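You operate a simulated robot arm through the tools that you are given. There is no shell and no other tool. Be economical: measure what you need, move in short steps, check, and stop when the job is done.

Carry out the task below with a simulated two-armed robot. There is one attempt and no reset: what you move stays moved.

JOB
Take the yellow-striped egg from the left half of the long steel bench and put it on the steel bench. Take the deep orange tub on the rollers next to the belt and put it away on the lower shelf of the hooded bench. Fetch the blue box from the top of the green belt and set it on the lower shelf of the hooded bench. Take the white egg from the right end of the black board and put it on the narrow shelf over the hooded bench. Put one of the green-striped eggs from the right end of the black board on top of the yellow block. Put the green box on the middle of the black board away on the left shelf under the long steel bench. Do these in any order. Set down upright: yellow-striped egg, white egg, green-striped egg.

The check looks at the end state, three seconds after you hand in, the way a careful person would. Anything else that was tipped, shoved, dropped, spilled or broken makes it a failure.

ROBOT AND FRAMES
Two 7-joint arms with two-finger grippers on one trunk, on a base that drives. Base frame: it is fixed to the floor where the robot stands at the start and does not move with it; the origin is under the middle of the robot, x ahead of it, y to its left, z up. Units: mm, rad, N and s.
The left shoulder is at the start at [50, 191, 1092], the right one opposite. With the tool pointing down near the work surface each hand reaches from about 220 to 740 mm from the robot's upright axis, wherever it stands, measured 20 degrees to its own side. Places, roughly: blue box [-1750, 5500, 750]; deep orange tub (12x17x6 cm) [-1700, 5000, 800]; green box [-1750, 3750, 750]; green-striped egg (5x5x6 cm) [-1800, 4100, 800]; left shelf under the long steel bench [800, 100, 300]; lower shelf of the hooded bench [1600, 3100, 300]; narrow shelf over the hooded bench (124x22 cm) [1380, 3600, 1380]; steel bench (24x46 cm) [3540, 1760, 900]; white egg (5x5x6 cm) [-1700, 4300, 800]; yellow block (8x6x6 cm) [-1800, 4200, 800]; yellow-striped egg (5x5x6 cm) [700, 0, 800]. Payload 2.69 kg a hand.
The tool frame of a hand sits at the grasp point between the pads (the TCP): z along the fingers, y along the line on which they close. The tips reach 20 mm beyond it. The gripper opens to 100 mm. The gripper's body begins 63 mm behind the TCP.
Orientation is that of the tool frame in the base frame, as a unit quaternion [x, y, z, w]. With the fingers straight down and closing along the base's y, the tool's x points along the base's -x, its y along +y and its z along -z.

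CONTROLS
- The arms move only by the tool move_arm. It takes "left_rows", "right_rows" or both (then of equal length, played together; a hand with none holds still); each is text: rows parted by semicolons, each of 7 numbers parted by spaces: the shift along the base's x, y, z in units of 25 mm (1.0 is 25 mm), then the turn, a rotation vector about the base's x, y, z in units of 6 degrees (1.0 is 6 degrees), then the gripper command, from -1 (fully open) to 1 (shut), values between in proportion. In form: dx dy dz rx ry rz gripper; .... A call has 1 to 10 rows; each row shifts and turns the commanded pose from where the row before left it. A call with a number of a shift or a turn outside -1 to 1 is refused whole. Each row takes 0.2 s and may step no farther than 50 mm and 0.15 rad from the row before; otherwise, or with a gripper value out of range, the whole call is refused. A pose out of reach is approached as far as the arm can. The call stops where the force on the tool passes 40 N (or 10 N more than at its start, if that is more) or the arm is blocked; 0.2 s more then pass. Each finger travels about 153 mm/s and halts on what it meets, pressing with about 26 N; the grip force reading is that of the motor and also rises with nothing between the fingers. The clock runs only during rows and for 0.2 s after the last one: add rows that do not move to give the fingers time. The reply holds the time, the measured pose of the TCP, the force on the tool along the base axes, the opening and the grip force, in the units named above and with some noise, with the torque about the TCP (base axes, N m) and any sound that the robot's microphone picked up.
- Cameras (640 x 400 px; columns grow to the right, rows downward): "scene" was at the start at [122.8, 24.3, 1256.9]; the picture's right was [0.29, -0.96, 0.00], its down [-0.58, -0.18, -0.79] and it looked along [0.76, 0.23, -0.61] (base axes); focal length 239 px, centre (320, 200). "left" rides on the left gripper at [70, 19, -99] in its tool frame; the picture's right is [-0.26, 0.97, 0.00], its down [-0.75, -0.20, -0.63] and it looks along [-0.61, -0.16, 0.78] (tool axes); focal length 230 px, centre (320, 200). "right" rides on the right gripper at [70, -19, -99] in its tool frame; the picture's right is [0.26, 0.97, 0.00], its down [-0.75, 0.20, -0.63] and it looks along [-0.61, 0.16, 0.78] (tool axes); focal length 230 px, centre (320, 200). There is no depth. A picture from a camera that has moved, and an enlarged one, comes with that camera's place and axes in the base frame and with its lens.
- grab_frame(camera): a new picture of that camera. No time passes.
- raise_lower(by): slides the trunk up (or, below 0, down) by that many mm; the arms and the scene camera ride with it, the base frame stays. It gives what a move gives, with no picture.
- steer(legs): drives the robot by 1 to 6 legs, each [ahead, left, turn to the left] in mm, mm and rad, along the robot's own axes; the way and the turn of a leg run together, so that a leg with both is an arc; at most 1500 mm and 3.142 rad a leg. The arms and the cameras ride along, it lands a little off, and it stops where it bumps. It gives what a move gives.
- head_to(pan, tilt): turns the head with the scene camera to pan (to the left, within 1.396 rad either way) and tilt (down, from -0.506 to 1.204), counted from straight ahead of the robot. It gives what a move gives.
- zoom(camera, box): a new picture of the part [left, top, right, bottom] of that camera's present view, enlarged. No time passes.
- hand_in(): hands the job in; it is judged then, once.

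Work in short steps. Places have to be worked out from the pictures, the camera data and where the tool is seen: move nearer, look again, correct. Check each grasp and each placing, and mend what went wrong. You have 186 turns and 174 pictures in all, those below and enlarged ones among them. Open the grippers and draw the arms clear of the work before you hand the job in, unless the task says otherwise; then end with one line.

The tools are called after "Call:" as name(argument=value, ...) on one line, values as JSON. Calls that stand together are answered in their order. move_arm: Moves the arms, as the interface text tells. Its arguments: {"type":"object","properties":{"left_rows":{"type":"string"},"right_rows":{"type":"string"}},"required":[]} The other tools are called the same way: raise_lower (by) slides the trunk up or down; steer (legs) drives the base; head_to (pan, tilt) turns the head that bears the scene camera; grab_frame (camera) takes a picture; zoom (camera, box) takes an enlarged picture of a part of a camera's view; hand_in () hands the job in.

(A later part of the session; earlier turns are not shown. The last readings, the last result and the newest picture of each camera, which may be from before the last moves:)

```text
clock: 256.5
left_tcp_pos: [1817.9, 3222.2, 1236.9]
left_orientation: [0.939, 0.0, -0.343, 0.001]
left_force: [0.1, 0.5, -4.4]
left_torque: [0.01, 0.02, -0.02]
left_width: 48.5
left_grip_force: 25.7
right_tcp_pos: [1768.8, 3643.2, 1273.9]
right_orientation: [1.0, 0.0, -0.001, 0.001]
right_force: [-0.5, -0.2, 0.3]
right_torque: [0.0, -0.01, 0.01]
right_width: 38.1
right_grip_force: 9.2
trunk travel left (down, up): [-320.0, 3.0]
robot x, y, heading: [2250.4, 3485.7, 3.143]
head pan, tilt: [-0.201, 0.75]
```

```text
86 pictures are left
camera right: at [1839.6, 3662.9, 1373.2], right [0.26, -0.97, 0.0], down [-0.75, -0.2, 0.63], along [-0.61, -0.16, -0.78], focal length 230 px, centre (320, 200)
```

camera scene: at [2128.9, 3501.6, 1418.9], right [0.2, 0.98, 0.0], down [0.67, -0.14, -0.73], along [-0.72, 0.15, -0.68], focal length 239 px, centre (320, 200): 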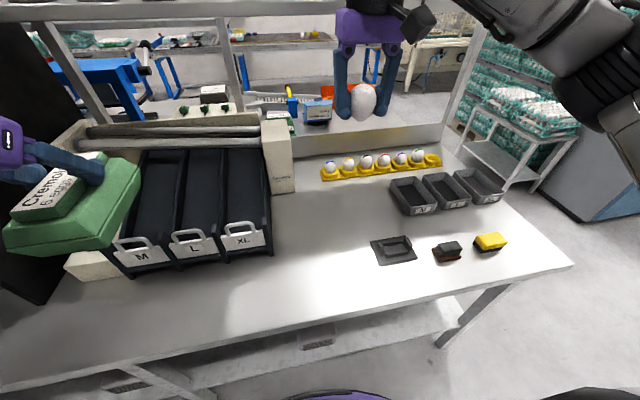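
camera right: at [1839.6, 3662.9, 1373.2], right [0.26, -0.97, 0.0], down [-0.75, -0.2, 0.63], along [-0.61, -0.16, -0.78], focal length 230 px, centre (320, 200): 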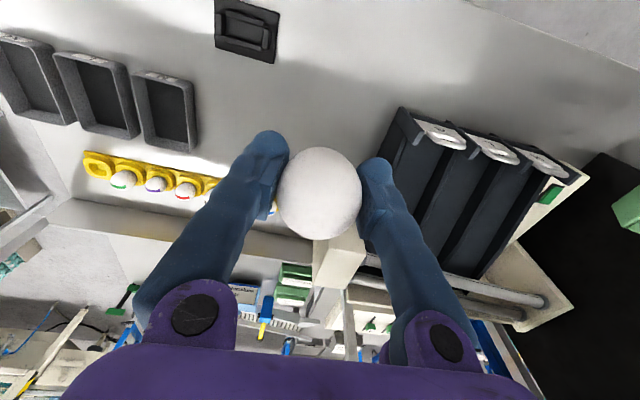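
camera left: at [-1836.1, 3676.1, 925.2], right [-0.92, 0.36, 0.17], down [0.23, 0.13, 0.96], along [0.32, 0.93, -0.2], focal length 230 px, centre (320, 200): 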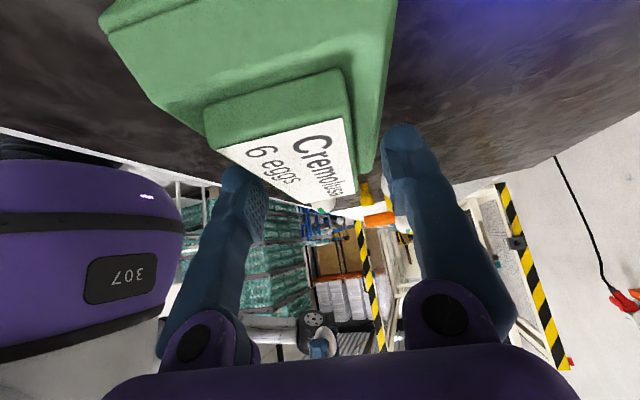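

Triangulating the bench gives z ≈ 863, and the spot below the hand, (1768, 3643), is free. I lower the egg toward it.

Call:
move_arm(right_rows="0 0 -1 0 0 0 0.4;0 0 -1 0 0 0 0.4;0 0 -1 0 0 0 0.4;0 0 -1 0 0 0 0.4;0 0 -1 0 0 0 0.4;0 0 -1 0 0 0 0.4;0 0 -1 0 0 0 0.4;0 0 -1 0 0 0 0.4;0 0 -1 0 0 0 0.4;0 0 -1 0 0 0 0.4")

Call:
move_arm(right_rows="0 0 -1 0 0 0 0.4;0 0 -1 0 0 0 0.4;0 0 -0.8 0 0 0 0.4;0 0 -0.5 0 0 0 0.4;0 0 0 0 0 0 0.4")

Call:
zoom(camera="scene", box=[240, 180, 440, 305])

```text
clock: 258.7
left_tcp_pos: [1817.8, 3222.3, 1236.4]
left_orientation: [0.94, -0.001, -0.342, 0.001]
left_force: [0.5, 0.0, -4.3]
left_torque: [-0.03, 0.01, 0.0]
left_width: 48.4
left_grip_force: 25.5
right_tcp_pos: [1768.0, 3645.3, 1024.1]
right_orientation: [1.0, 0.0, 0.0, 0.0]
right_force: [-0.2, 0.3, -0.2]
right_torque: [-0.01, 0.0, 0.0]
right_width: 38.2
right_grip_force: 9.0
trunk travel left (down, up): [-320.0, 3.0]
robot x, y, heading: [2250.8, 3484.3, 3.143]
head pan, tilt: [-0.201, 0.75]
```

```text
clock: 259.9
left_tcp_pos: [1819.0, 3222.5, 1236.2]
left_orientation: [0.939, -0.001, -0.343, 0.001]
left_force: [0.1, 0.3, -3.7]
left_torque: [-0.04, 0.0, -0.01]
left_width: 48.4
left_grip_force: 26.1
right_tcp_pos: [1770.1, 3643.8, 941.1]
right_orientation: [1.0, -0.001, -0.001, 0.001]
right_force: [-0.4, 0.0, -0.8]
right_torque: [0.0, -0.02, 0.0]
right_width: 37.9
right_grip_force: 8.8
trunk travel left (down, up): [-320.0, 3.0]
robot x, y, heading: [2251.7, 3487.3, 3.142]
head pan, tilt: [-0.201, 0.75]
```

```text
3.20 times, centred on (340, 242) of scene
camera zoom: at [2129.0, 3501.6, 1418.8], right [0.2, 0.98, 0.0], down [0.67, -0.14, -0.73], along [-0.72, 0.15, -0.68], focal length 766 px, centre (256, 64)
```

zoom: 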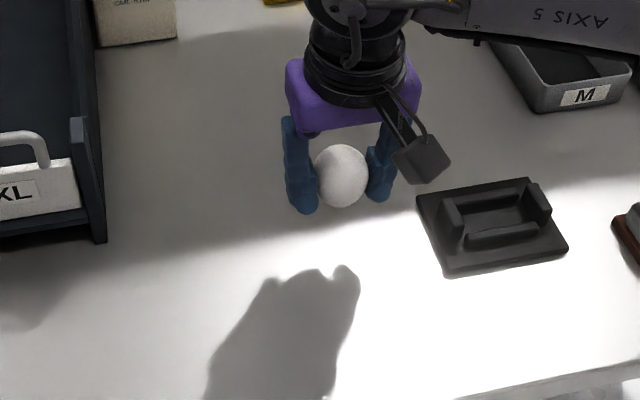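

Clear around. I keep lowering with small steps near the expected contact.

Call:
move_arm(right_rows="0 0 -0.5 0 0 0 0.4;0 0 -0.4 0 0 0 0.4;0 0 -0.15 0 0 0 0.4;0 0 -0.15 0 0 0 0.4;0 0 0 0 0 0 0.4")

Call:
move_arm(right_rows="0 0 -0.15 0 0 0 0.4;0 0 0 0 0 0 0.4")

Call:
move_arm(right_rows="0 0 -0.15 0 0 0 0.4;0 0 0 0 0 0 0.4")

```text
clock: 261.1
left_tcp_pos: [1818.2, 3222.4, 1236.6]
left_orientation: [0.94, 0.0, -0.343, 0.001]
left_force: [-0.9, -0.3, -4.2]
left_torque: [-0.01, 0.01, 0.0]
left_width: 48.5
left_grip_force: 26.0
right_tcp_pos: [1769.2, 3644.6, 911.5]
right_orientation: [1.0, 0.0, -0.001, 0.001]
right_force: [-0.2, -0.1, -0.7]
right_torque: [0.0, -0.01, -0.01]
right_width: 37.9
right_grip_force: 9.0
trunk travel left (down, up): [-320.0, 3.0]
robot x, y, heading: [2250.2, 3487.3, 3.142]
head pan, tilt: [-0.201, 0.75]
```

```text
clock: 261.7
left_tcp_pos: [1818.2, 3221.6, 1235.2]
left_orientation: [0.939, 0.0, -0.343, 0.002]
left_force: [-0.5, 0.1, -3.5]
left_torque: [-0.02, -0.01, -0.01]
left_width: 48.7
left_grip_force: 26.3
right_tcp_pos: [1769.7, 3643.9, 906.8]
right_orientation: [1.0, 0.0, -0.001, -0.001]
right_force: [0.8, 0.7, -0.8]
right_torque: [0.0, 0.03, 0.02]
right_width: 38.0
right_grip_force: 9.0
trunk travel left (down, up): [-320.0, 3.0]
robot x, y, heading: [2250.8, 3488.3, 3.139]
head pan, tilt: [-0.201, 0.75]
```

```text
clock: 262.3
left_tcp_pos: [1818.0, 3221.4, 1235.7]
left_orientation: [0.939, 0.001, -0.343, 0.002]
left_force: [0.4, 0.1, -3.6]
left_torque: [-0.02, -0.02, -0.02]
left_width: 48.3
left_grip_force: 25.9
right_tcp_pos: [1768.7, 3643.9, 904.4]
right_orientation: [1.0, 0.0, -0.001, 0.002]
right_force: [-0.5, 0.3, 0.2]
right_torque: [-0.01, 0.04, 0.03]
right_width: 38.0
right_grip_force: 9.3
trunk travel left (down, up): [-320.0, 3.0]
robot x, y, heading: [2250.7, 3488.3, 3.143]
head pan, tilt: [-0.201, 0.75]
```

No contact yet; further small steps.

Call:
move_arm(right_rows="0 0 -0.15 0 0 0 0.4;0 0 0 0 0 0 0.4")

Call:
move_arm(right_rows="0 0 -0.15 0 0 0 0.4;0 0 0 0 0 0 0.4")

Call:
move_arm(right_rows="0 0 -0.15 0 0 0 0.4;0 0 0 0 0 0 0.4")

Call:
grab_frame(camera="right")

```text
clock: 262.9
left_tcp_pos: [1818.0, 3222.5, 1235.5]
left_orientation: [0.939, 0.0, -0.344, 0.002]
left_force: [1.4, 0.5, -3.7]
left_torque: [0.03, -0.01, -0.01]
left_width: 48.4
left_grip_force: 25.7
right_tcp_pos: [1768.0, 3642.7, 900.4]
right_orientation: [1.0, 0.0, -0.001, 0.001]
right_force: [0.0, 0.6, 0.0]
right_torque: [0.01, -0.03, 0.0]
right_width: 38.1
right_grip_force: 9.1
trunk travel left (down, up): [-320.0, 3.0]
robot x, y, heading: [2250.6, 3485.4, 3.144]
head pan, tilt: [-0.201, 0.75]
```

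```text
clock: 263.5
left_tcp_pos: [1818.3, 3223.1, 1235.8]
left_orientation: [0.939, -0.001, -0.343, 0.001]
left_force: [-0.8, -0.1, -5.2]
left_torque: [0.01, 0.0, -0.03]
left_width: 48.3
left_grip_force: 25.9
right_tcp_pos: [1770.1, 3643.6, 896.6]
right_orientation: [1.0, 0.0, -0.001, 0.001]
right_force: [0.3, 0.0, -0.9]
right_torque: [0.02, -0.03, -0.03]
right_width: 38.0
right_grip_force: 9.5
trunk travel left (down, up): [-320.0, 3.0]
robot x, y, heading: [2252.6, 3484.3, 3.137]
head pan, tilt: [-0.201, 0.75]
```

```text
clock: 264.1
left_tcp_pos: [1817.2, 3221.6, 1234.9]
left_orientation: [0.939, 0.0, -0.343, 0.001]
left_force: [0.6, 0.7, -4.6]
left_torque: [0.0, -0.02, -0.03]
left_width: 48.5
left_grip_force: 25.9
right_tcp_pos: [1769.2, 3644.4, 893.5]
right_orientation: [1.0, 0.0, -0.001, 0.001]
right_force: [0.7, 0.5, -1.1]
right_torque: [0.03, 0.03, 0.01]
right_width: 38.3
right_grip_force: 9.2
trunk travel left (down, up): [-320.0, 3.0]
robot x, y, heading: [2247.8, 3484.2, 3.14]
head pan, tilt: [-0.201, 0.75]
```

```text
84 pictures are left
camera right: at [1839.9, 3663.0, 992.0], right [0.26, -0.97, 0.0], down [-0.75, -0.2, 0.63], along [-0.61, -0.16, -0.78], focal length 230 px, centre (320, 200)
```

right: 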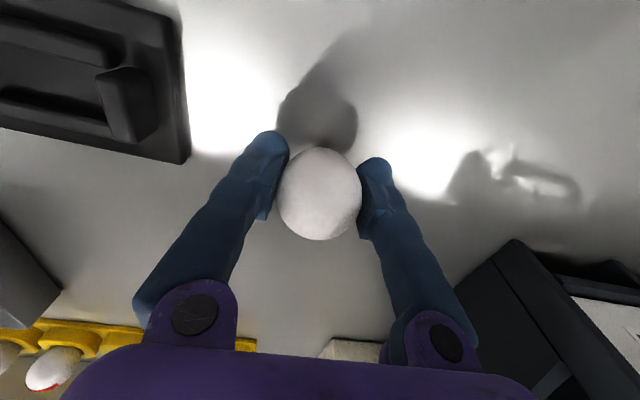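

The shadow suggests a few cm still. I descend in 3 mm rows; contact will show in the force.

Call:
move_arm(right_rows="0 0 -0.12 0 0 0 0.4;0 0 -0.12 0 0 0 0.4;0 0 -0.12 0 0 0 0.4;0 0 -0.12 0 0 0 0.4;0 0 -0.12 0 0 0 0.4")

Call:
move_arm(right_rows="0 0 -0.12 0 0 0 0.4;0 0 -0.12 0 0 0 0.4;0 0 -0.12 0 0 0 0.4")

```text
clock: 265.3
left_tcp_pos: [1818.2, 3222.3, 1236.3]
left_orientation: [0.939, -0.001, -0.343, 0.0]
left_force: [0.0, 0.5, -4.0]
left_torque: [0.0, 0.02, 0.02]
left_width: 48.5
left_grip_force: 26.0
right_tcp_pos: [1769.6, 3643.8, 877.9]
right_orientation: [1.0, 0.0, -0.002, 0.001]
right_force: [0.4, -0.7, 6.1]
right_torque: [-0.02, -0.02, 0.03]
right_width: 38.0
right_grip_force: 8.8
trunk travel left (down, up): [-320.0, 3.0]
robot x, y, heading: [2254.7, 3487.4, 3.139]
head pan, tilt: [-0.201, 0.75]
```

```text
clock: 266.1
left_tcp_pos: [1818.7, 3222.0, 1235.8]
left_orientation: [0.939, 0.0, -0.344, 0.001]
left_force: [-0.5, -0.2, -3.9]
left_torque: [0.04, 0.01, 0.03]
left_width: 48.5
left_grip_force: 25.9
right_tcp_pos: [1769.9, 3642.8, 869.8]
right_orientation: [1.0, 0.0, -0.002, 0.001]
right_force: [1.4, 1.9, 14.9]
right_torque: [0.12, -0.04, 0.0]
right_width: 36.1
right_grip_force: 9.7
trunk travel left (down, up): [-320.0, 3.0]
robot x, y, heading: [2250.7, 3487.8, 3.14]
head pan, tilt: [-0.201, 0.75]
```

It bears on the bench (surface about z 841). I release gradually and open.

Call:
move_arm(right_rows="0 0 0.08 0 0 0 0.4;0 0 0 0 0 0 0.3;0 0 0 0 0 0 0.24;0 0 0 0 0 0 0.18;0 0 0 0 0 0 0.1;0 0 0 0 0 0 0;0 0 0 0 0 0 -0.1;0 0 0 0 0 0 -0.3;0 0 0 0 0 0 -0.3")

Call:
zoom(camera="scene", box=[280, 200, 408, 280])

Call:
grab_frame(camera="right")

```text
clock: 268.1
left_tcp_pos: [1818.6, 3221.8, 1235.5]
left_orientation: [0.94, 0.0, -0.342, 0.002]
left_force: [-0.1, 0.3, -4.0]
left_torque: [0.0, 0.01, 0.02]
left_width: 48.5
left_grip_force: 26.0
right_tcp_pos: [1769.4, 3643.9, 870.5]
right_orientation: [1.0, 0.0, 0.0, 0.0]
right_force: [0.6, 0.4, 0.0]
right_torque: [0.01, 0.0, 0.01]
right_width: 65.2
right_grip_force: 0.0
trunk travel left (down, up): [-320.0, 3.0]
robot x, y, heading: [2249.9, 3482.2, 3.14]
head pan, tilt: [-0.201, 0.75]
```

```text
5.00 times, centred on (344, 240) of scene
camera zoom: at [2129.0, 3501.6, 1418.8], right [0.2, 0.98, 0.0], down [0.67, -0.14, -0.73], along [-0.72, 0.15, -0.68], focal length 1197 px, centre (200, 0)
```

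zoom: 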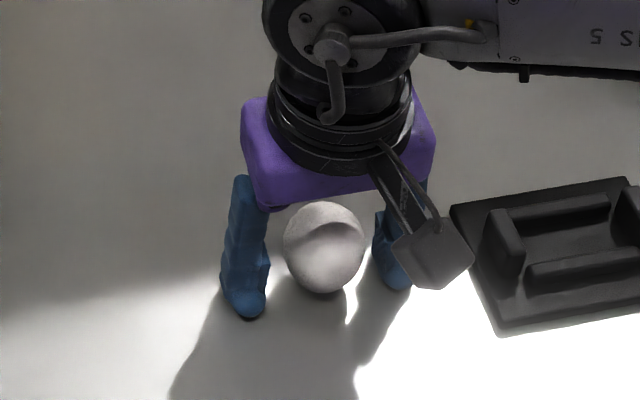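

```text
82 pictures are left
camera right: at [1839.6, 3662.7, 969.8], right [0.26, -0.97, 0.0], down [-0.75, -0.2, 0.63], along [-0.61, -0.16, -0.78], focal length 230 px, centre (320, 200)
```

right: 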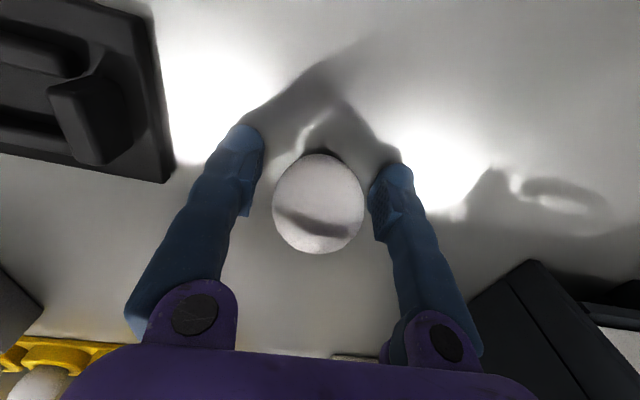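

The egg stands. With the fingers around it, I lean the hand 45° about the closing axis (slightly raised and 8 mm forward) to regrip it.

Call:
move_arm(right_rows="-0.3 0 0.12 0 0 0 -0.3;0 0 0 0 1 0 -0.3;0 0 0 0 1 0 -0.3;0 0 0 0 1 0 -0.3;0 0 0 0 1 0 -0.3;0 0 0 0 1 0 -0.3;0 0 0 0 1 0 -0.3;0 0 0 0 1 0 -0.3;0 0 0 0 0.5 0 -0.3;0 0 0 0 0 0 -0.3")

Call:
zoom(camera="scene", box=[280, 200, 408, 280])

Call:
grab_frame(camera="right")

```text
clock: 270.3
left_tcp_pos: [1817.2, 3222.5, 1236.2]
left_orientation: [0.94, -0.001, -0.342, 0.001]
left_force: [-0.1, -0.1, -3.4]
left_torque: [-0.04, 0.01, -0.04]
left_width: 48.1
left_grip_force: 25.9
right_tcp_pos: [1766.0, 3633.0, 872.5]
right_orientation: [0.928, 0.003, -0.373, 0.008]
right_force: [-0.4, -1.6, 5.8]
right_torque: [0.18, 0.0, 0.12]
right_width: 63.8
right_grip_force: 0.1
right hand out of reach, approached as far as the arm can: row 9
trunk travel left (down, up): [-320.0, 3.0]
robot x, y, heading: [2249.8, 3487.6, 3.14]
head pan, tilt: [-0.201, 0.75]
```

```text
5.00 times, centred on (344, 240) of scene
camera zoom: at [2129.3, 3501.5, 1419.0], right [0.2, 0.98, 0.0], down [0.67, -0.14, -0.73], along [-0.72, 0.15, -0.68], focal length 1197 px, centre (200, 0)
```

zoom: 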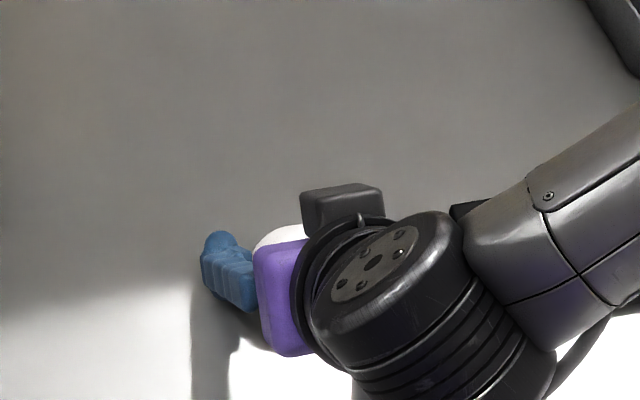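

```text
80 pictures are left
camera right: at [1884.6, 3654.4, 895.5], right [0.2, -0.97, -0.17], down [-0.1, -0.19, 0.98], along [-0.97, -0.17, -0.14], focal length 230 px, centre (320, 200)
```

right: 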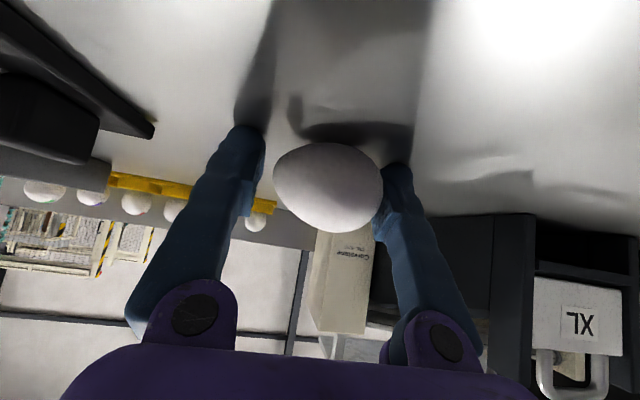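

Something slipped: the hand drifted sideways and the egg looks tipped. I zoom in to see how it lies before moving anything.

Call:
zoom(camera="right", box=[220, 100, 440, 260])

```text
2.50 times, centred on (330, 180) of right
camera zoom: at [1884.6, 3654.4, 895.5], right [0.2, -0.97, -0.17], down [-0.1, -0.19, 0.98], along [-0.97, -0.17, -0.14], focal length 575 px, centre (295, 250)
```

zoom: 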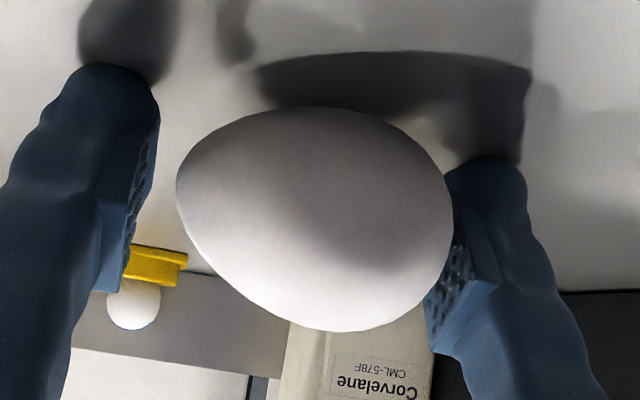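

The egg lies on its side along y, narrow end toward +y. That is recoverable: I open slowly, raise the hand clear, and later regrip it so that tilting the hand forward stands it up on the shelf.

Call:
move_arm(right_rows="0 0 0 0 0 0 -0.4;0 0 0 0 0 0 -0.5;0 0 0 0 0 0 -0.6;0 0 0 0 0 0 -0.7;0 0 0 0 0 0 -0.8;0 0 0 0 0 0 -0.9;0 0 0 0 0 0 -1;0 0 0 0 0 0 -1")

Call:
move_arm(right_rows="0 0 0.5 0 0 0 -1;0 0 1 0 0 0 -1;0 0 1 0 0 0 -1;0 0 1 0 -1 0 -1;0 0 1 0 -1 0 -1;0 0 1 0 -1 0 -1;0 0 1 0 -1 0 -1;0 0 1 0 -1 0 -1;0 0 0 0 -1 0 -1;0 0 0 0 -1 0 -1")

Call:
grab_frame(camera="right")

```text
clock: 272.1
left_tcp_pos: [1817.7, 3222.5, 1235.1]
left_orientation: [0.939, 0.0, -0.343, 0.001]
left_force: [0.3, 0.8, -4.7]
left_torque: [-0.01, 0.0, -0.04]
left_width: 48.4
left_grip_force: 26.0
right_tcp_pos: [1766.3, 3635.4, 870.5]
right_orientation: [0.929, 0.002, -0.37, 0.008]
right_force: [-0.2, -0.3, 0.6]
right_torque: [-0.01, 0.02, 0.02]
right_width: 99.9
right_grip_force: 0.0
trunk travel left (down, up): [-320.0, 3.0]
robot x, y, heading: [2252.2, 3486.7, 3.14]
head pan, tilt: [-0.201, 0.75]
```

```text
clock: 274.3
left_tcp_pos: [1818.2, 3221.7, 1236.5]
left_orientation: [0.94, 0.0, -0.342, 0.001]
left_force: [-0.9, 0.1, -4.1]
left_torque: [0.02, -0.01, 0.01]
left_width: 48.6
left_grip_force: 26.8
right_tcp_pos: [1766.9, 3636.8, 1058.3]
right_orientation: [1.0, 0.0, -0.027, 0.0]
right_force: [-0.8, 0.6, -0.3]
right_torque: [-0.02, -0.04, -0.03]
right_width: 100.2
right_grip_force: 0.1
trunk travel left (down, up): [-320.0, 3.0]
robot x, y, heading: [2250.4, 3488.1, 3.138]
head pan, tilt: [-0.201, 0.75]
```

```text
78 pictures are left
camera right: at [1841.7, 3653.5, 1153.7], right [0.26, -0.97, -0.01], down [-0.72, -0.2, 0.67], along [-0.65, -0.16, -0.74], focal length 230 px, centre (320, 200)
```

right: 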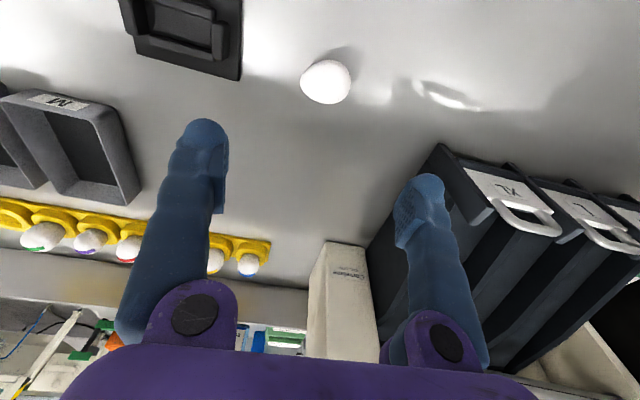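

The egg lies quietly at about (1768, 3631). I zoom to get its axis direction.

Call:
zoom(camera="right", box=[290, 50, 370, 110])

Call:
zoom(camera="scene", box=[290, 210, 410, 290])

```text
6.67 times, centred on (330, 80) of right
camera zoom: at [1841.7, 3653.5, 1153.7], right [0.26, -0.97, -0.01], down [-0.72, -0.2, 0.67], along [-0.65, -0.16, -0.74], focal length 1534 px, centre (253, 1000)
```

zoom: 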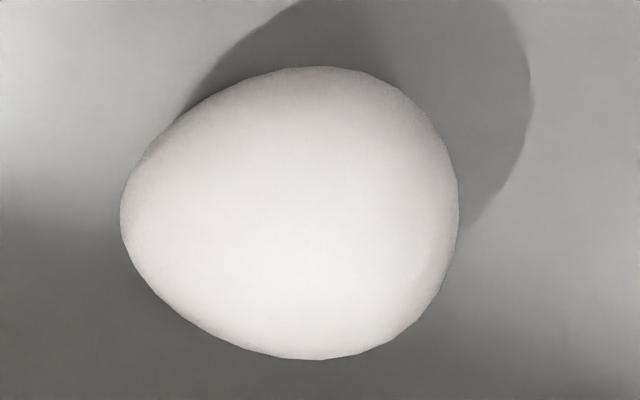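

```text
5.00 times, centred on (350, 250) of scene
camera zoom: at [2128.7, 3501.5, 1418.8], right [0.2, 0.98, 0.0], down [0.67, -0.14, -0.73], along [-0.72, 0.15, -0.68], focal length 1197 px, centre (170, -50)
```

zoom: 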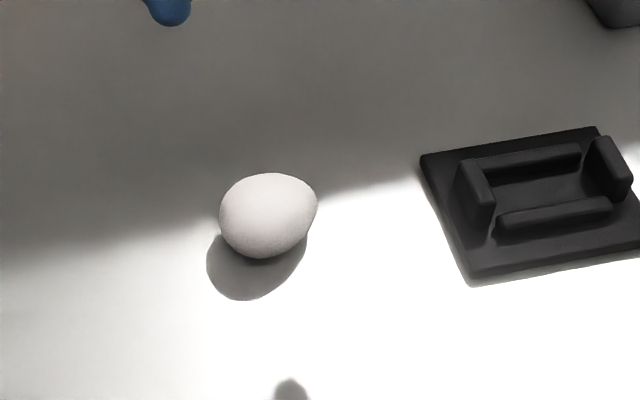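

The egg's narrow end points along about (-0.33, 0.95). I turn the hand +109° so the fingers close across it.

Call:
move_arm(right_rows="0 -0.2 0 0 -0.5 1 -0.6;0 0 0 0 0 1 -0.6;0 0 0 0 0 1 -0.6;0 0 0 0 0 1 -0.6;0 0 0 0 0 1 -0.6;0 0 0 0 0 1 -0.6;0 0 0 0 0 1 -0.6;0 0 0 0 0 1 -0.6;0 0 0 0 0 1 -0.6;0 0 0 0 0 1 -0.6")

Call:
move_arm(right_rows="0 0 0 0 0 1 -0.6;0 0 0 0 0 1 -0.6;0 0 0 0 0 1 -0.6;0 0 0 0 0 1 -0.6;0 0 0 0 0 1 -0.6;0 0 0 0 0 1 -0.6;0 0 0 0 0 1 -0.6;0 0 0 0 0 1 -0.6;0 0 0 0 0 0.2 -0.6;0 0 0 0 0 0 -0.6")

Call:
move_arm(right_rows="0 0 -0.8 0.946 0.325 0 -0.6;0 0 -0.8 0.946 0.325 0 -0.6;0 0 -0.8 0.946 0.325 0 -0.6;0 0 -0.8 0.3 0.1 0 -0.6;0 0 -0.8 0 0 0 -0.6")

Call:
grab_frame(camera="right")

Call:
grab_frame(camera="scene")

```text
clock: 276.5
left_tcp_pos: [1818.8, 3222.3, 1236.0]
left_orientation: [0.939, -0.001, -0.344, 0.0]
left_force: [0.3, 0.7, -4.0]
left_torque: [0.01, 0.0, 0.01]
left_width: 48.6
left_grip_force: 25.9
right_tcp_pos: [1766.8, 3628.2, 1057.3]
right_orientation: [0.878, 0.478, 0.0, 0.002]
right_force: [-1.1, -0.5, -0.9]
right_torque: [0.0, -0.01, -0.01]
right_width: 80.2
right_grip_force: 0.0
right hand out of reach, approached as far as the arm can: row 10
trunk travel left (down, up): [-320.0, 3.0]
robot x, y, heading: [2248.1, 3487.8, 3.145]
head pan, tilt: [-0.201, 0.75]
```

```text
clock: 278.7
left_tcp_pos: [1816.4, 3221.2, 1236.1]
left_orientation: [0.939, -0.001, -0.343, 0.001]
left_force: [0.2, 0.8, -4.3]
left_torque: [0.02, 0.03, -0.01]
left_width: 48.3
left_grip_force: 25.7
right_tcp_pos: [1766.3, 3628.5, 1059.0]
right_orientation: [0.874, 0.486, 0.0, 0.002]
right_force: [-0.1, -1.1, 0.4]
right_torque: [0.02, 0.02, -0.02]
right_width: 80.1
right_grip_force: 0.1
right hand out of reach, approached as far as the arm can: row 1, 2, 3, 4, 5, 6, 7, 8
trunk travel left (down, up): [-320.0, 3.0]
robot x, y, heading: [2252.3, 3488.4, 3.14]
head pan, tilt: [-0.201, 0.75]
```

```text
clock: 279.9
left_tcp_pos: [1817.5, 3222.7, 1235.4]
left_orientation: [0.939, 0.0, -0.343, 0.001]
left_force: [-0.1, -0.1, -3.1]
left_torque: [0.01, 0.0, -0.02]
left_width: 48.3
left_grip_force: 25.9
right_tcp_pos: [1766.7, 3630.3, 958.5]
right_orientation: [0.861, 0.479, 0.031, -0.168]
right_force: [0.1, 0.3, -0.3]
right_torque: [-0.02, 0.0, 0.01]
right_width: 79.8
right_grip_force: 0.1
trunk travel left (down, up): [-320.0, 3.0]
robot x, y, heading: [2250.6, 3488.1, 3.14]
head pan, tilt: [-0.201, 0.75]
```

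```text
75 pictures are left
camera right: at [1800.6, 3664.2, 1072.1], right [0.95, -0.26, -0.2], down [-0.17, -0.91, 0.38], along [-0.28, -0.33, -0.9], focal length 230 px, centre (320, 200)
```

right: 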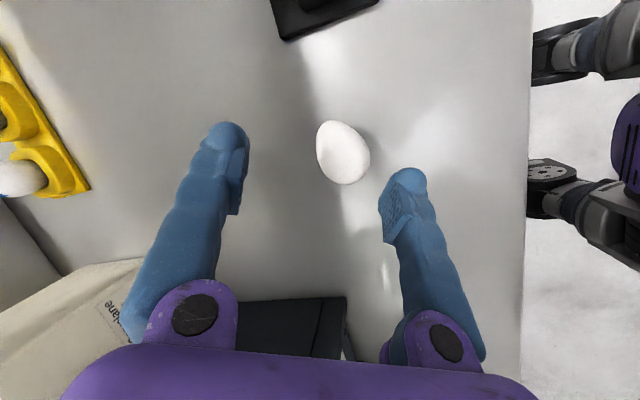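

```text
74 pictures are left
camera scene: at [2128.8, 3501.7, 1418.8], right [0.2, 0.98, 0.0], down [0.67, -0.14, -0.73], along [-0.72, 0.15, -0.68], focal length 239 px, centre (320, 200)
```

scene: 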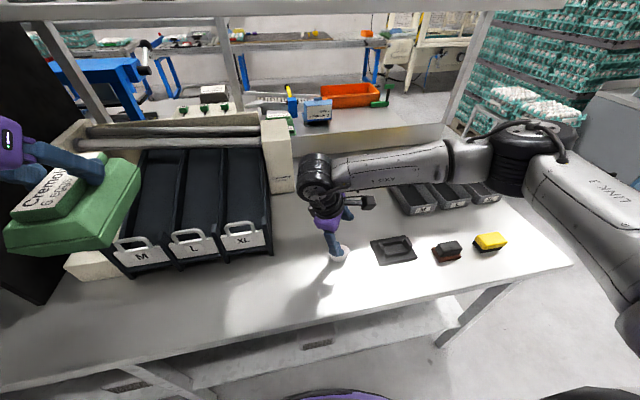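

The wrist stops near +58°. I undo the tilt and turn the other way, to -71°, which closes along the same line.

Call:
move_arm(right_rows="0 0 0.4 -0.946 -0.325 0 -0.6;0 0 0.4 -0.946 -0.325 0 -0.6;0 0 0.4 -0.946 -0.325 0 -0.6;0 0 0 -0.3 -0.1 -0.5 -0.6;0 0 0 0 0 -1 -0.6;0 0 0 0 0 -1 -0.6;0 0 0 0 0 -1 -0.6;0 0 0 0 0 -1 -0.6;0 0 0 0 0 -1 -0.6;0 0 0 0 0 -1 -0.6")

Call:
move_arm(right_rows="0 0 0 0 0 -1 -0.6;0 0 0 0 0 -1 -0.6;0 0 0 0 0 -1 -0.6;0 0 0 0 0 -1 -0.6;0 0 0 0 0 -1 -0.6;0 0 0 0 0 -1 -0.6;0 0 0 0 0 -1 -0.6;0 0 0 0 0 -1 -0.6;0 0 0 0 0 -1 -0.6;0 0 0 0 0 -1 -0.6")

Call:
move_arm(right_rows="0 0 0 0 0 -1 -0.6;0 0 0 0 0 -1 -0.6;0 0 0 0 0 -1 -0.6;0 0 0 0 0 -1 -0.6;0 0 0 0 0 -1 -0.6;0 0 0 0 0 0 -0.6")

```text
clock: 282.1
left_tcp_pos: [1818.3, 3221.9, 1236.9]
left_orientation: [0.939, 0.0, -0.343, 0.001]
left_force: [0.4, 0.3, -5.1]
left_torque: [0.0, 0.02, -0.02]
left_width: 48.2
left_grip_force: 25.7
right_tcp_pos: [1765.1, 3629.9, 988.4]
right_orientation: [0.986, 0.166, 0.001, 0.001]
right_force: [-0.5, -0.3, -0.2]
right_torque: [0.02, -0.01, 0.01]
right_width: 80.0
right_grip_force: 0.1
trunk travel left (down, up): [-320.0, 3.0]
robot x, y, heading: [2249.2, 3485.2, 3.142]
head pan, tilt: [-0.201, 0.75]
```

```text
clock: 284.3
left_tcp_pos: [1817.5, 3221.3, 1234.6]
left_orientation: [0.939, 0.0, -0.344, 0.001]
left_force: [0.8, -0.7, -3.8]
left_torque: [0.02, 0.0, -0.03]
left_width: 48.4
left_grip_force: 26.6
right_tcp_pos: [1765.8, 3630.5, 989.7]
right_orientation: [0.937, -0.35, -0.001, 0.001]
right_force: [0.4, -0.6, 0.0]
right_torque: [0.01, -0.01, 0.05]
right_width: 80.0
right_grip_force: 0.1
trunk travel left (down, up): [-320.0, 3.0]
robot x, y, heading: [2249.4, 3487.2, 3.142]
head pan, tilt: [-0.201, 0.75]
```

```text
clock: 285.7
left_tcp_pos: [1818.2, 3222.1, 1236.0]
left_orientation: [0.939, 0.0, -0.343, 0.002]
left_force: [-0.4, 0.3, -4.8]
left_torque: [0.05, 0.01, 0.0]
left_width: 48.5
left_grip_force: 26.5
right_tcp_pos: [1766.7, 3630.3, 988.1]
right_orientation: [0.815, -0.579, -0.002, 0.001]
right_force: [0.6, -0.1, 1.2]
right_torque: [0.01, 0.01, -0.04]
right_width: 80.1
right_grip_force: 0.0
trunk travel left (down, up): [-320.0, 3.0]
robot x, y, heading: [2249.1, 3486.9, 3.143]
head pan, tilt: [-0.201, 0.75]
```

Yaw -71° is reached. I lower somewhat and check the alignment over the egg.

Call:
move_arm(right_rows="0 0 -0.9 0 0 0 -0.6;0 0 -0.9 0 0 0 -0.6;0 0 0 0 0 0 -0.6")

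Call:
grab_frame(camera="right")

```text
clock: 286.5
left_tcp_pos: [1818.0, 3222.3, 1236.3]
left_orientation: [0.939, 0.0, -0.343, 0.001]
left_force: [0.3, -0.8, -4.0]
left_torque: [-0.02, -0.02, -0.02]
left_width: 48.3
left_grip_force: 26.2
right_tcp_pos: [1766.0, 3631.3, 942.7]
right_orientation: [0.815, -0.58, -0.002, 0.002]
right_force: [0.1, 0.3, 0.1]
right_torque: [0.01, 0.0, -0.01]
right_width: 79.9
right_grip_force: 0.0
trunk travel left (down, up): [-320.0, 3.0]
robot x, y, heading: [2255.2, 3490.9, 3.135]
head pan, tilt: [-0.201, 0.75]
```

```text
73 pictures are left
camera right: at [1807.4, 3570.9, 1041.9], right [-0.83, -0.56, 0.0], down [-0.43, 0.64, 0.63], along [-0.36, 0.52, -0.78], focal length 230 px, centre (320, 200)
```

right: 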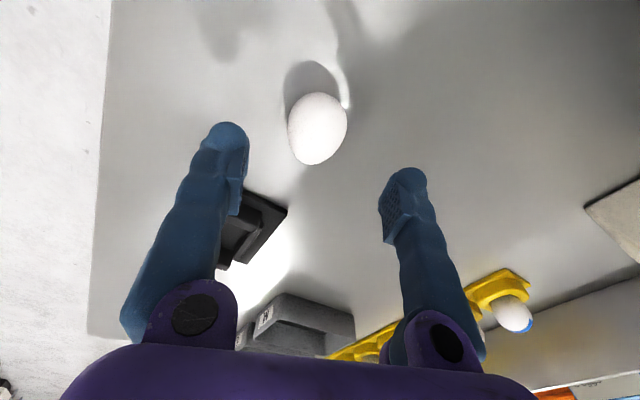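

Well aligned: the egg is right below the TCP. I descend to z 866 and close gently.

Call:
move_arm(right_rows="0 0 -0.9 0 0 0 -0.4;0 0 -0.9 0 0 0 -0.4;0 0 -0.9 0 0 0 -0.4;0 0 -0.35 0 0 0 -0.4;0 0 0 0 0 0 -0.4")

Call:
grab_frame(camera="right")

```text
clock: 287.7
left_tcp_pos: [1819.0, 3222.6, 1237.4]
left_orientation: [0.939, 0.0, -0.343, 0.001]
left_force: [0.2, -0.2, -3.8]
left_torque: [0.03, -0.01, -0.01]
left_width: 48.5
left_grip_force: 26.1
right_tcp_pos: [1765.1, 3630.2, 868.3]
right_orientation: [0.814, -0.58, -0.005, 0.003]
right_force: [-3.2, 5.4, 20.4]
right_torque: [0.36, -0.78, 0.26]
right_width: 70.9
right_grip_force: 1.3
trunk travel left (down, up): [-320.0, 3.0]
robot x, y, heading: [2250.4, 3488.0, 3.141]
head pan, tilt: [-0.201, 0.75]
```

```text
72 pictures are left
camera right: at [1806.6, 3570.8, 968.5], right [-0.83, -0.56, 0.01], down [-0.43, 0.64, 0.63], along [-0.36, 0.52, -0.77], focal length 230 px, centre (320, 200)
```

right: 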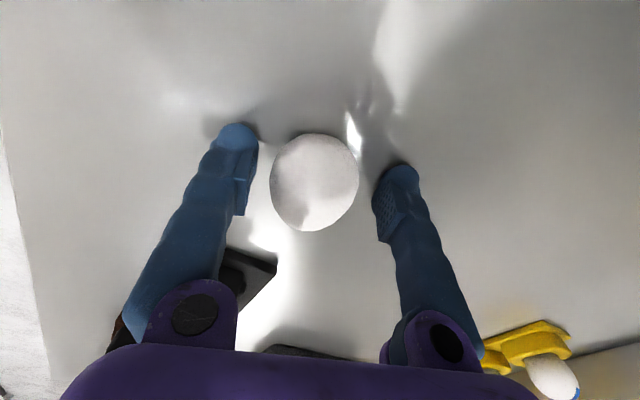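

One finger presses on something (20 N upward). I rise 4 mm and read again.

Call:
move_arm(right_rows="0 0 0.16 0 0 0 -0.4;0 0 0 0 0 0 -0.4")

Call:
zoom(camera="scene", box=[290, 200, 418, 280])

```text
clock: 288.3
left_tcp_pos: [1819.4, 3222.7, 1236.2]
left_orientation: [0.939, -0.001, -0.343, 0.001]
left_force: [-0.3, -0.7, -4.6]
left_torque: [0.05, 0.0, -0.02]
left_width: 48.5
left_grip_force: 25.9
right_tcp_pos: [1767.8, 3629.2, 869.6]
right_orientation: [0.815, -0.58, 0.0, 0.001]
right_force: [-0.2, -0.7, 0.8]
right_torque: [-0.01, -0.01, -0.01]
right_width: 70.0
right_grip_force: 0.0
trunk travel left (down, up): [-320.0, 3.0]
robot x, y, heading: [2250.9, 3484.7, 3.144]
head pan, tilt: [-0.201, 0.75]
```

```text
5.00 times, centred on (354, 240) of scene
camera zoom: at [2129.2, 3501.4, 1418.6], right [0.2, 0.98, 0.0], down [0.67, -0.14, -0.73], along [-0.72, 0.15, -0.68], focal length 1197 px, centre (150, 0)
```

zoom: 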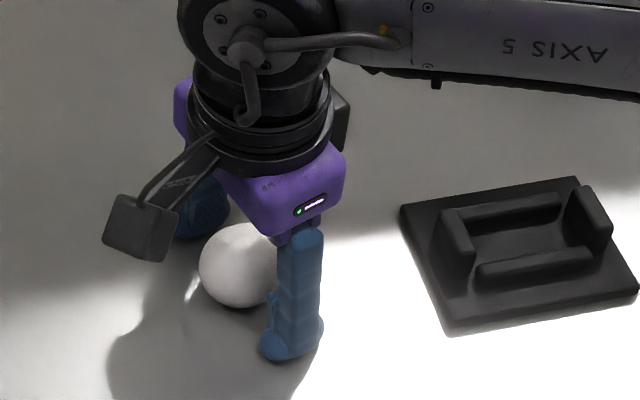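

The fingertip had just met the bench (z ≈ 849), so the TCP is now right at the egg's centre height. I close gently.

Call:
move_arm(right_rows="0 0 0.04 0 0 0 0.1;0 0 0 0 0 0 0.4;0 0 0 0 0 0 0.4;0 0 0 0 0 0 0.4;0 0 0 0 0 0 0.4")

Call:
move_arm(right_rows="0 0 0.4 0 0 0 0.45;0 0 1 0 0 0 0.45;0 0 1 0 0 0 0.45;0 0 1 0 0 0 0.45;0 0 1 0 0 0 0.45;0 0 1 0 0 0 0.45;0 0 1 0 0 0 0.45;0 0 1 0 0 0 0.45")

Call:
grab_frame(camera="right")

```text
clock: 289.5
left_tcp_pos: [1818.0, 3221.8, 1236.4]
left_orientation: [0.939, -0.001, -0.343, 0.001]
left_force: [0.4, -0.1, -4.4]
left_torque: [0.01, -0.02, -0.03]
left_width: 48.1
left_grip_force: 25.6
right_tcp_pos: [1765.7, 3629.6, 871.1]
right_orientation: [0.815, -0.579, -0.001, 0.001]
right_force: [0.0, 0.6, -0.7]
right_torque: [-0.02, 0.0, 0.0]
right_width: 38.3
right_grip_force: 8.8
trunk travel left (down, up): [-320.0, 3.0]
robot x, y, heading: [2249.4, 3486.3, 3.143]
head pan, tilt: [-0.201, 0.75]
```

```text
clock: 291.3
left_tcp_pos: [1818.6, 3222.0, 1235.7]
left_orientation: [0.939, 0.0, -0.343, 0.002]
left_force: [-0.1, 0.4, -4.4]
left_torque: [0.02, -0.01, -0.03]
left_width: 48.4
left_grip_force: 26.3
right_tcp_pos: [1767.2, 3628.7, 1056.8]
right_orientation: [0.815, -0.58, -0.001, 0.0]
right_force: [0.7, -0.1, -0.9]
right_torque: [0.02, -0.01, 0.02]
right_width: 38.6
right_grip_force: 8.7
trunk travel left (down, up): [-320.0, 3.0]
robot x, y, heading: [2252.6, 3486.3, 3.144]
head pan, tilt: [-0.201, 0.75]
```

```text
70 pictures are left
camera right: at [1808.1, 3568.6, 1155.8], right [-0.83, -0.56, 0.0], down [-0.43, 0.64, 0.63], along [-0.36, 0.52, -0.78], focal length 230 px, centre (320, 200)
```

right: 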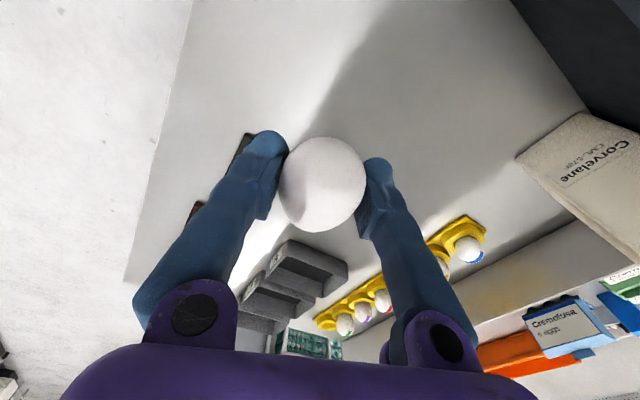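

The lying egg is held. I raise it toward shelf height while turning the wrist by -109°, so the narrow end points at the robot.

Call:
move_arm(right_rows="0 0 1 0 0 -1 0.45;0 0 1 0 0 -1 0.45;0 0 1 0 0 -1 0.45;0 0 1 0 0 -1 0.45;0 0 1 0 0 -1 0.45;0 0 1 0 0 -1 0.45;0 0 1 0 0 -1 0.45;0 0 1 0 0 -1 0.45;0 0 1 0 0 -1 0.45;0 0 1 0 0 -1 0.45")

Call:
steer(legs=[[-200, 0, 0]])

Call:
move_arm(right_rows="0 0 0.8 0 0 -1 0.45;-0.5 0 0.8 0 0 -1 0.45;-0.8 0 0.8 0 0 -1 0.45;-0.8 0 0.8 0 0 -1 0.45;-0.8 0 0.8 0 0 -1 0.45;-0.8 0 0.4 0 0 -1 0.45;-0.8 0 0 0 0 -1 0.45;-0.8 0 0 0 0 -1 0.45;0 0 0 0 0 -0.2 0.45")

```text
clock: 293.5
left_tcp_pos: [1818.2, 3222.3, 1235.4]
left_orientation: [0.94, 0.0, -0.342, 0.001]
left_force: [0.5, -0.1, -4.8]
left_torque: [-0.01, -0.01, 0.01]
left_width: 48.5
left_grip_force: 26.1
right_tcp_pos: [1767.2, 3630.0, 1307.2]
right_orientation: [-0.415, 0.91, 0.002, 0.0]
right_force: [0.3, -0.6, 0.3]
right_torque: [0.05, 0.03, 0.01]
right_width: 38.4
right_grip_force: 9.1
trunk travel left (down, up): [-320.0, 3.0]
robot x, y, heading: [2252.1, 3485.1, 3.141]
head pan, tilt: [-0.201, 0.75]
```

```text
clock: 295.1
left_tcp_pos: [2015.6, 3221.7, 1235.7]
left_orientation: [0.939, 0.001, -0.343, 0.002]
left_force: [-0.1, -0.2, -4.4]
left_torque: [-0.04, 0.0, -0.01]
left_width: 48.1
left_grip_force: 25.9
right_tcp_pos: [1964.0, 3628.9, 1306.1]
right_orientation: [-0.416, 0.909, 0.002, 0.0]
right_force: [0.2, -0.2, -0.8]
right_torque: [-0.01, -0.03, 0.01]
right_width: 38.5
right_grip_force: 9.4
trunk travel left (down, up): [-320.0, 3.0]
robot x, y, heading: [2451.4, 3486.4, -3.139]
head pan, tilt: [-0.201, 0.75]
```

```text
clock: 297.1
left_tcp_pos: [2014.2, 3221.4, 1235.4]
left_orientation: [0.94, 0.0, -0.342, 0.002]
left_force: [0.0, -0.4, -5.3]
left_torque: [-0.03, 0.0, -0.03]
left_width: 48.6
left_grip_force: 25.8
right_tcp_pos: [1862.5, 3627.1, 1396.8]
right_orientation: [0.0, 1.0, 0.002, 0.001]
right_force: [0.1, 0.2, -0.6]
right_torque: [-0.03, -0.01, 0.01]
right_width: 38.5
right_grip_force: 9.2
right hand out of reach, approached as far as the arm can: row 6, 7, 8
trunk travel left (down, up): [-320.0, 3.0]
robot x, y, heading: [2448.5, 3485.4, -3.143]
head pan, tilt: [-0.201, 0.75]
```

The yaw is reached. Now I lean the hand forward about y, which should bring the egg's narrow end down.

Call:
move_arm(right_rows="0 0 0 0 1 0 0.45;0 0 0 0 1 0 0.45;0 0 0 0 1 0 0.45;0 0 0 0 1 0 0.45;0 0 0 0 1 0 0.45;0 0 0 0 1 0 0.45;0 0 0 0 1 0 0.45;0 0 0 0 1 0 0.45;0 0 0 0 1 0 0.45;0 0 0 0 1 0 0.45")

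Call:
move_arm(right_rows="0 0 0 0 1 0 0.45;0 0 0 0 1 0 0.45;0 0 0 0 1 0 0.45;0 0 0 0 0 0 0.45")

Call:
head_to(pan=-0.2, tilt=0.2)

Call:
grab_frame(camera="scene")

Call:
grab_frame(camera="right")

```text
clock: 299.2
left_tcp_pos: [2015.9, 3222.4, 1236.2]
left_orientation: [0.939, 0.001, -0.343, 0.002]
left_force: [0.0, 0.6, -4.7]
left_torque: [-0.01, 0.02, 0.02]
left_width: 48.6
left_grip_force: 26.4
right_tcp_pos: [1863.1, 3626.0, 1396.1]
right_orientation: [0.002, 0.866, 0.002, -0.5]
right_force: [-0.1, 0.9, -0.9]
right_torque: [-0.02, -0.01, 0.01]
right_width: 38.7
right_grip_force: 9.2
trunk travel left (down, up): [-320.0, 3.0]
robot x, y, heading: [2447.3, 3484.8, -3.14]
head pan, tilt: [-0.201, 0.75]
```

```text
clock: 300.2
left_tcp_pos: [2015.5, 3221.2, 1236.4]
left_orientation: [0.939, 0.001, -0.343, 0.001]
left_force: [-0.3, -0.7, -4.0]
left_torque: [-0.01, 0.03, -0.03]
left_width: 48.2
left_grip_force: 25.6
right_tcp_pos: [1864.0, 3626.8, 1396.5]
right_orientation: [0.001, 0.778, 0.001, -0.629]
right_force: [0.8, 0.1, -0.6]
right_torque: [0.0, 0.02, 0.03]
right_width: 38.7
right_grip_force: 8.7
trunk travel left (down, up): [-320.0, 3.0]
robot x, y, heading: [2450.3, 3485.8, -3.142]
head pan, tilt: [-0.201, 0.75]
```

```text
clock: 301.2
left_tcp_pos: [2017.0, 3221.5, 1235.9]
left_orientation: [0.939, 0.0, -0.343, 0.001]
left_force: [-0.1, 0.5, -4.5]
left_torque: [0.05, 0.01, 0.03]
left_width: 48.4
left_grip_force: 25.9
right_tcp_pos: [1862.6, 3626.7, 1395.4]
right_orientation: [0.002, 0.778, 0.002, -0.629]
right_force: [-0.3, -0.9, -0.3]
right_torque: [0.02, -0.03, 0.01]
right_width: 38.7
right_grip_force: 9.2
trunk travel left (down, up): [-320.0, 3.0]
robot x, y, heading: [2447.6, 3485.1, -3.145]
head pan, tilt: [-0.201, 0.201]
```

```text
69 pictures are left
camera scene: at [2316.3, 3503.5, 1468.4], right [0.2, 0.98, 0.0], down [0.2, -0.04, -0.98], along [-0.96, 0.2, -0.2], focal length 239 px, centre (320, 200)
```

scene: 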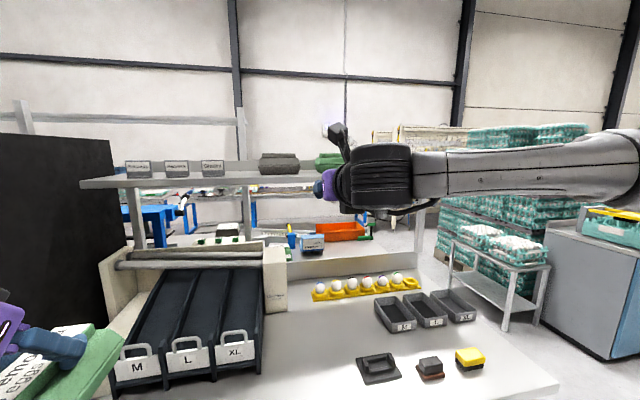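

```text
68 pictures are left
camera right: at [1945.4, 3608.2, 1485.4], right [-0.05, 0.97, 0.25], down [0.77, 0.2, -0.6], along [-0.63, 0.17, -0.76], focal length 230 px, centre (320, 200)
```

right: 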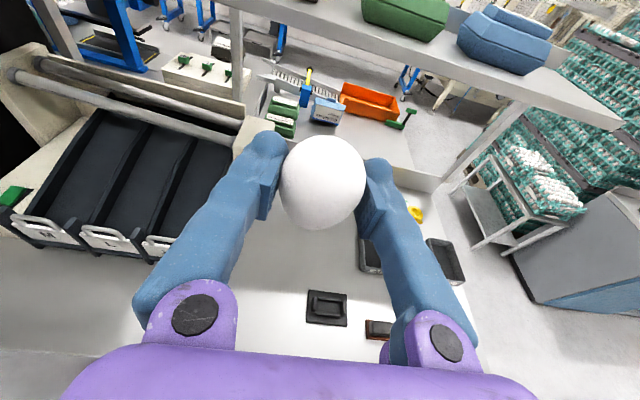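

The hand now leans 78° with its camera on top. I zoom on the egg to judge its axis from the silhouette.

Call:
zoom(camera="right", box=[260, 120, 390, 245])

```text
3.20 times, centred on (325, 182) of right
camera zoom: at [1945.4, 3608.2, 1485.4], right [-0.05, 0.97, 0.25], down [0.77, 0.2, -0.6], along [-0.63, 0.17, -0.76], focal length 736 px, centre (304, 256)
```

zoom: 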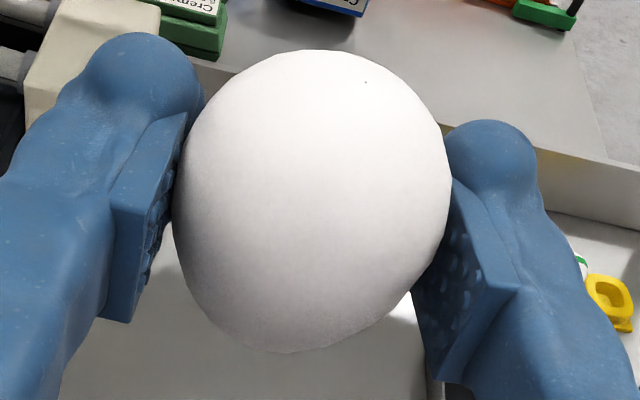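

To judge the pitch from the side I take a look through the left camera, which should catch the egg at its edge.

Call:
grab_frame(camera="left")

```text
66 pictures are left
camera left: at [2132.5, 3203.3, 1267.4], right [-0.2, -0.97, 0.17], down [-0.17, 0.2, 0.96], along [-0.97, 0.16, -0.2], focal length 230 px, centre (320, 200)
```

left: 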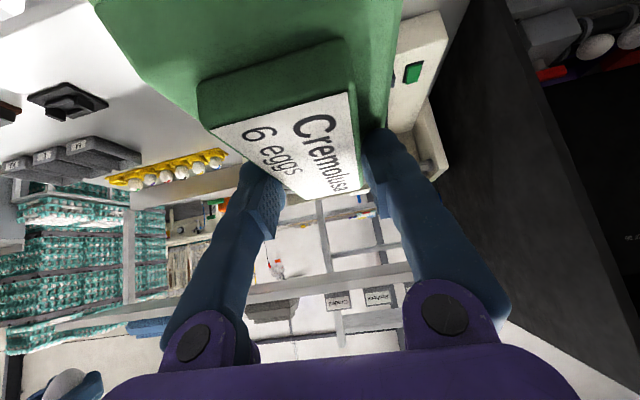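

The egg is just at the picture's edge. I lower the right hand 75 mm and yaw the left hand 24° toward it for a proper side view.

Call:
move_arm(right_rows="0 0 -1 0 0 0 0.45;0 0 -1 0 0 0 0.45;0 0 -1 0 0 0 0.45;0 0 0 0 0 0 0.45", left_rows="0 0 0 0 0 -1 1;0 0 0 0 0 -1 1;0 0 0 0 0 -1 1;0 0 0 0 0 -1 1")

Call:
grab_frame(camera="left")

```text
clock: 302.2
left_tcp_pos: [2016.5, 3221.8, 1237.5]
left_orientation: [0.919, -0.196, -0.335, -0.07]
left_force: [0.5, -0.2, -4.4]
left_torque: [-0.02, -0.01, -0.03]
left_width: 48.6
left_grip_force: 26.1
right_tcp_pos: [1861.5, 3626.5, 1321.5]
right_orientation: [0.002, 0.778, 0.003, -0.629]
right_force: [-0.4, 0.5, -0.5]
right_torque: [0.01, -0.01, -0.01]
right_width: 38.6
right_grip_force: 9.4
trunk travel left (down, up): [-320.0, 3.0]
robot x, y, heading: [2452.1, 3484.0, -3.143]
head pan, tilt: [-0.201, 0.201]
```

```text
65 pictures are left
camera left: at [2114.9, 3156.8, 1267.5], right [-0.57, -0.8, 0.17], down [-0.07, 0.25, 0.96], along [-0.82, 0.54, -0.2], focal length 230 px, centre (320, 200)
```

left: 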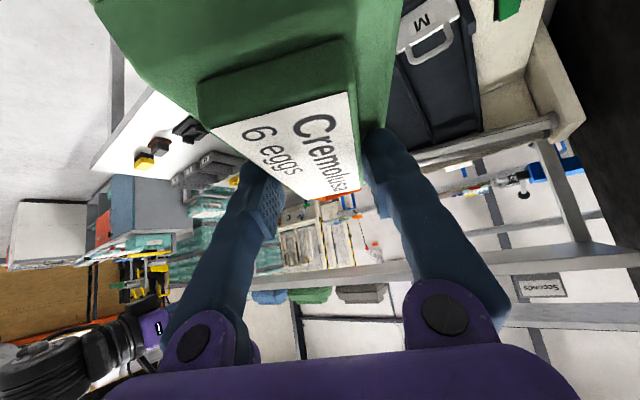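

The egg is behind my left finger now; I yaw back 12°.

Call:
move_arm(left_rows="0 0 0 0 0 1 1;0 0 0 0 0 1 1")

Call:
zoom(camera="left", box=[40, 270, 200, 390])

```text
clock: 302.8
left_tcp_pos: [2013.9, 3221.6, 1235.5]
left_orientation: [0.934, -0.097, -0.342, -0.035]
left_force: [0.2, -1.0, -4.1]
left_torque: [0.01, 0.0, 0.01]
left_width: 48.4
left_grip_force: 25.8
right_tcp_pos: [1861.1, 3627.5, 1321.6]
right_orientation: [0.002, 0.778, 0.003, -0.628]
right_force: [-0.3, -0.3, -0.7]
right_torque: [-0.01, -0.03, 0.0]
right_width: 39.0
right_grip_force: 9.0
trunk travel left (down, up): [-320.0, 3.0]
robot x, y, heading: [2449.6, 3486.1, -3.143]
head pan, tilt: [-0.201, 0.201]
```

```text
3.33 times, centred on (120, 330) of left
camera zoom: at [2125.7, 3179.8, 1267.3], right [-0.39, -0.9, 0.17], down [-0.12, 0.23, 0.96], along [-0.91, 0.36, -0.2], focal length 767 px, centre (987, -233)
```

zoom: 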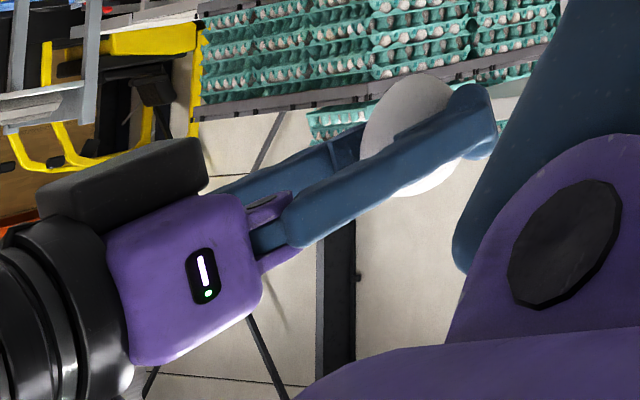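

This side view is good. I zoom further to read the egg's axis.

Call:
zoom(camera="left", box=[115, 285, 165, 325])

```text
10.00 times, centred on (140, 305) of left
camera zoom: at [2125.7, 3179.8, 1267.3], right [-0.39, -0.9, 0.17], down [-0.12, 0.23, 0.96], along [-0.91, 0.36, -0.2], focal length 2301 px, centre (2120, -850)
```

zoom: 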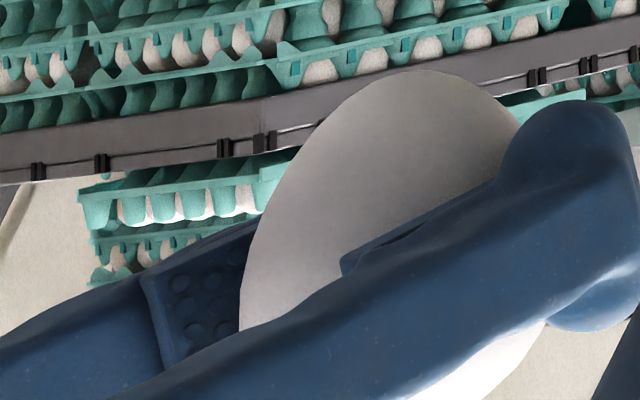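

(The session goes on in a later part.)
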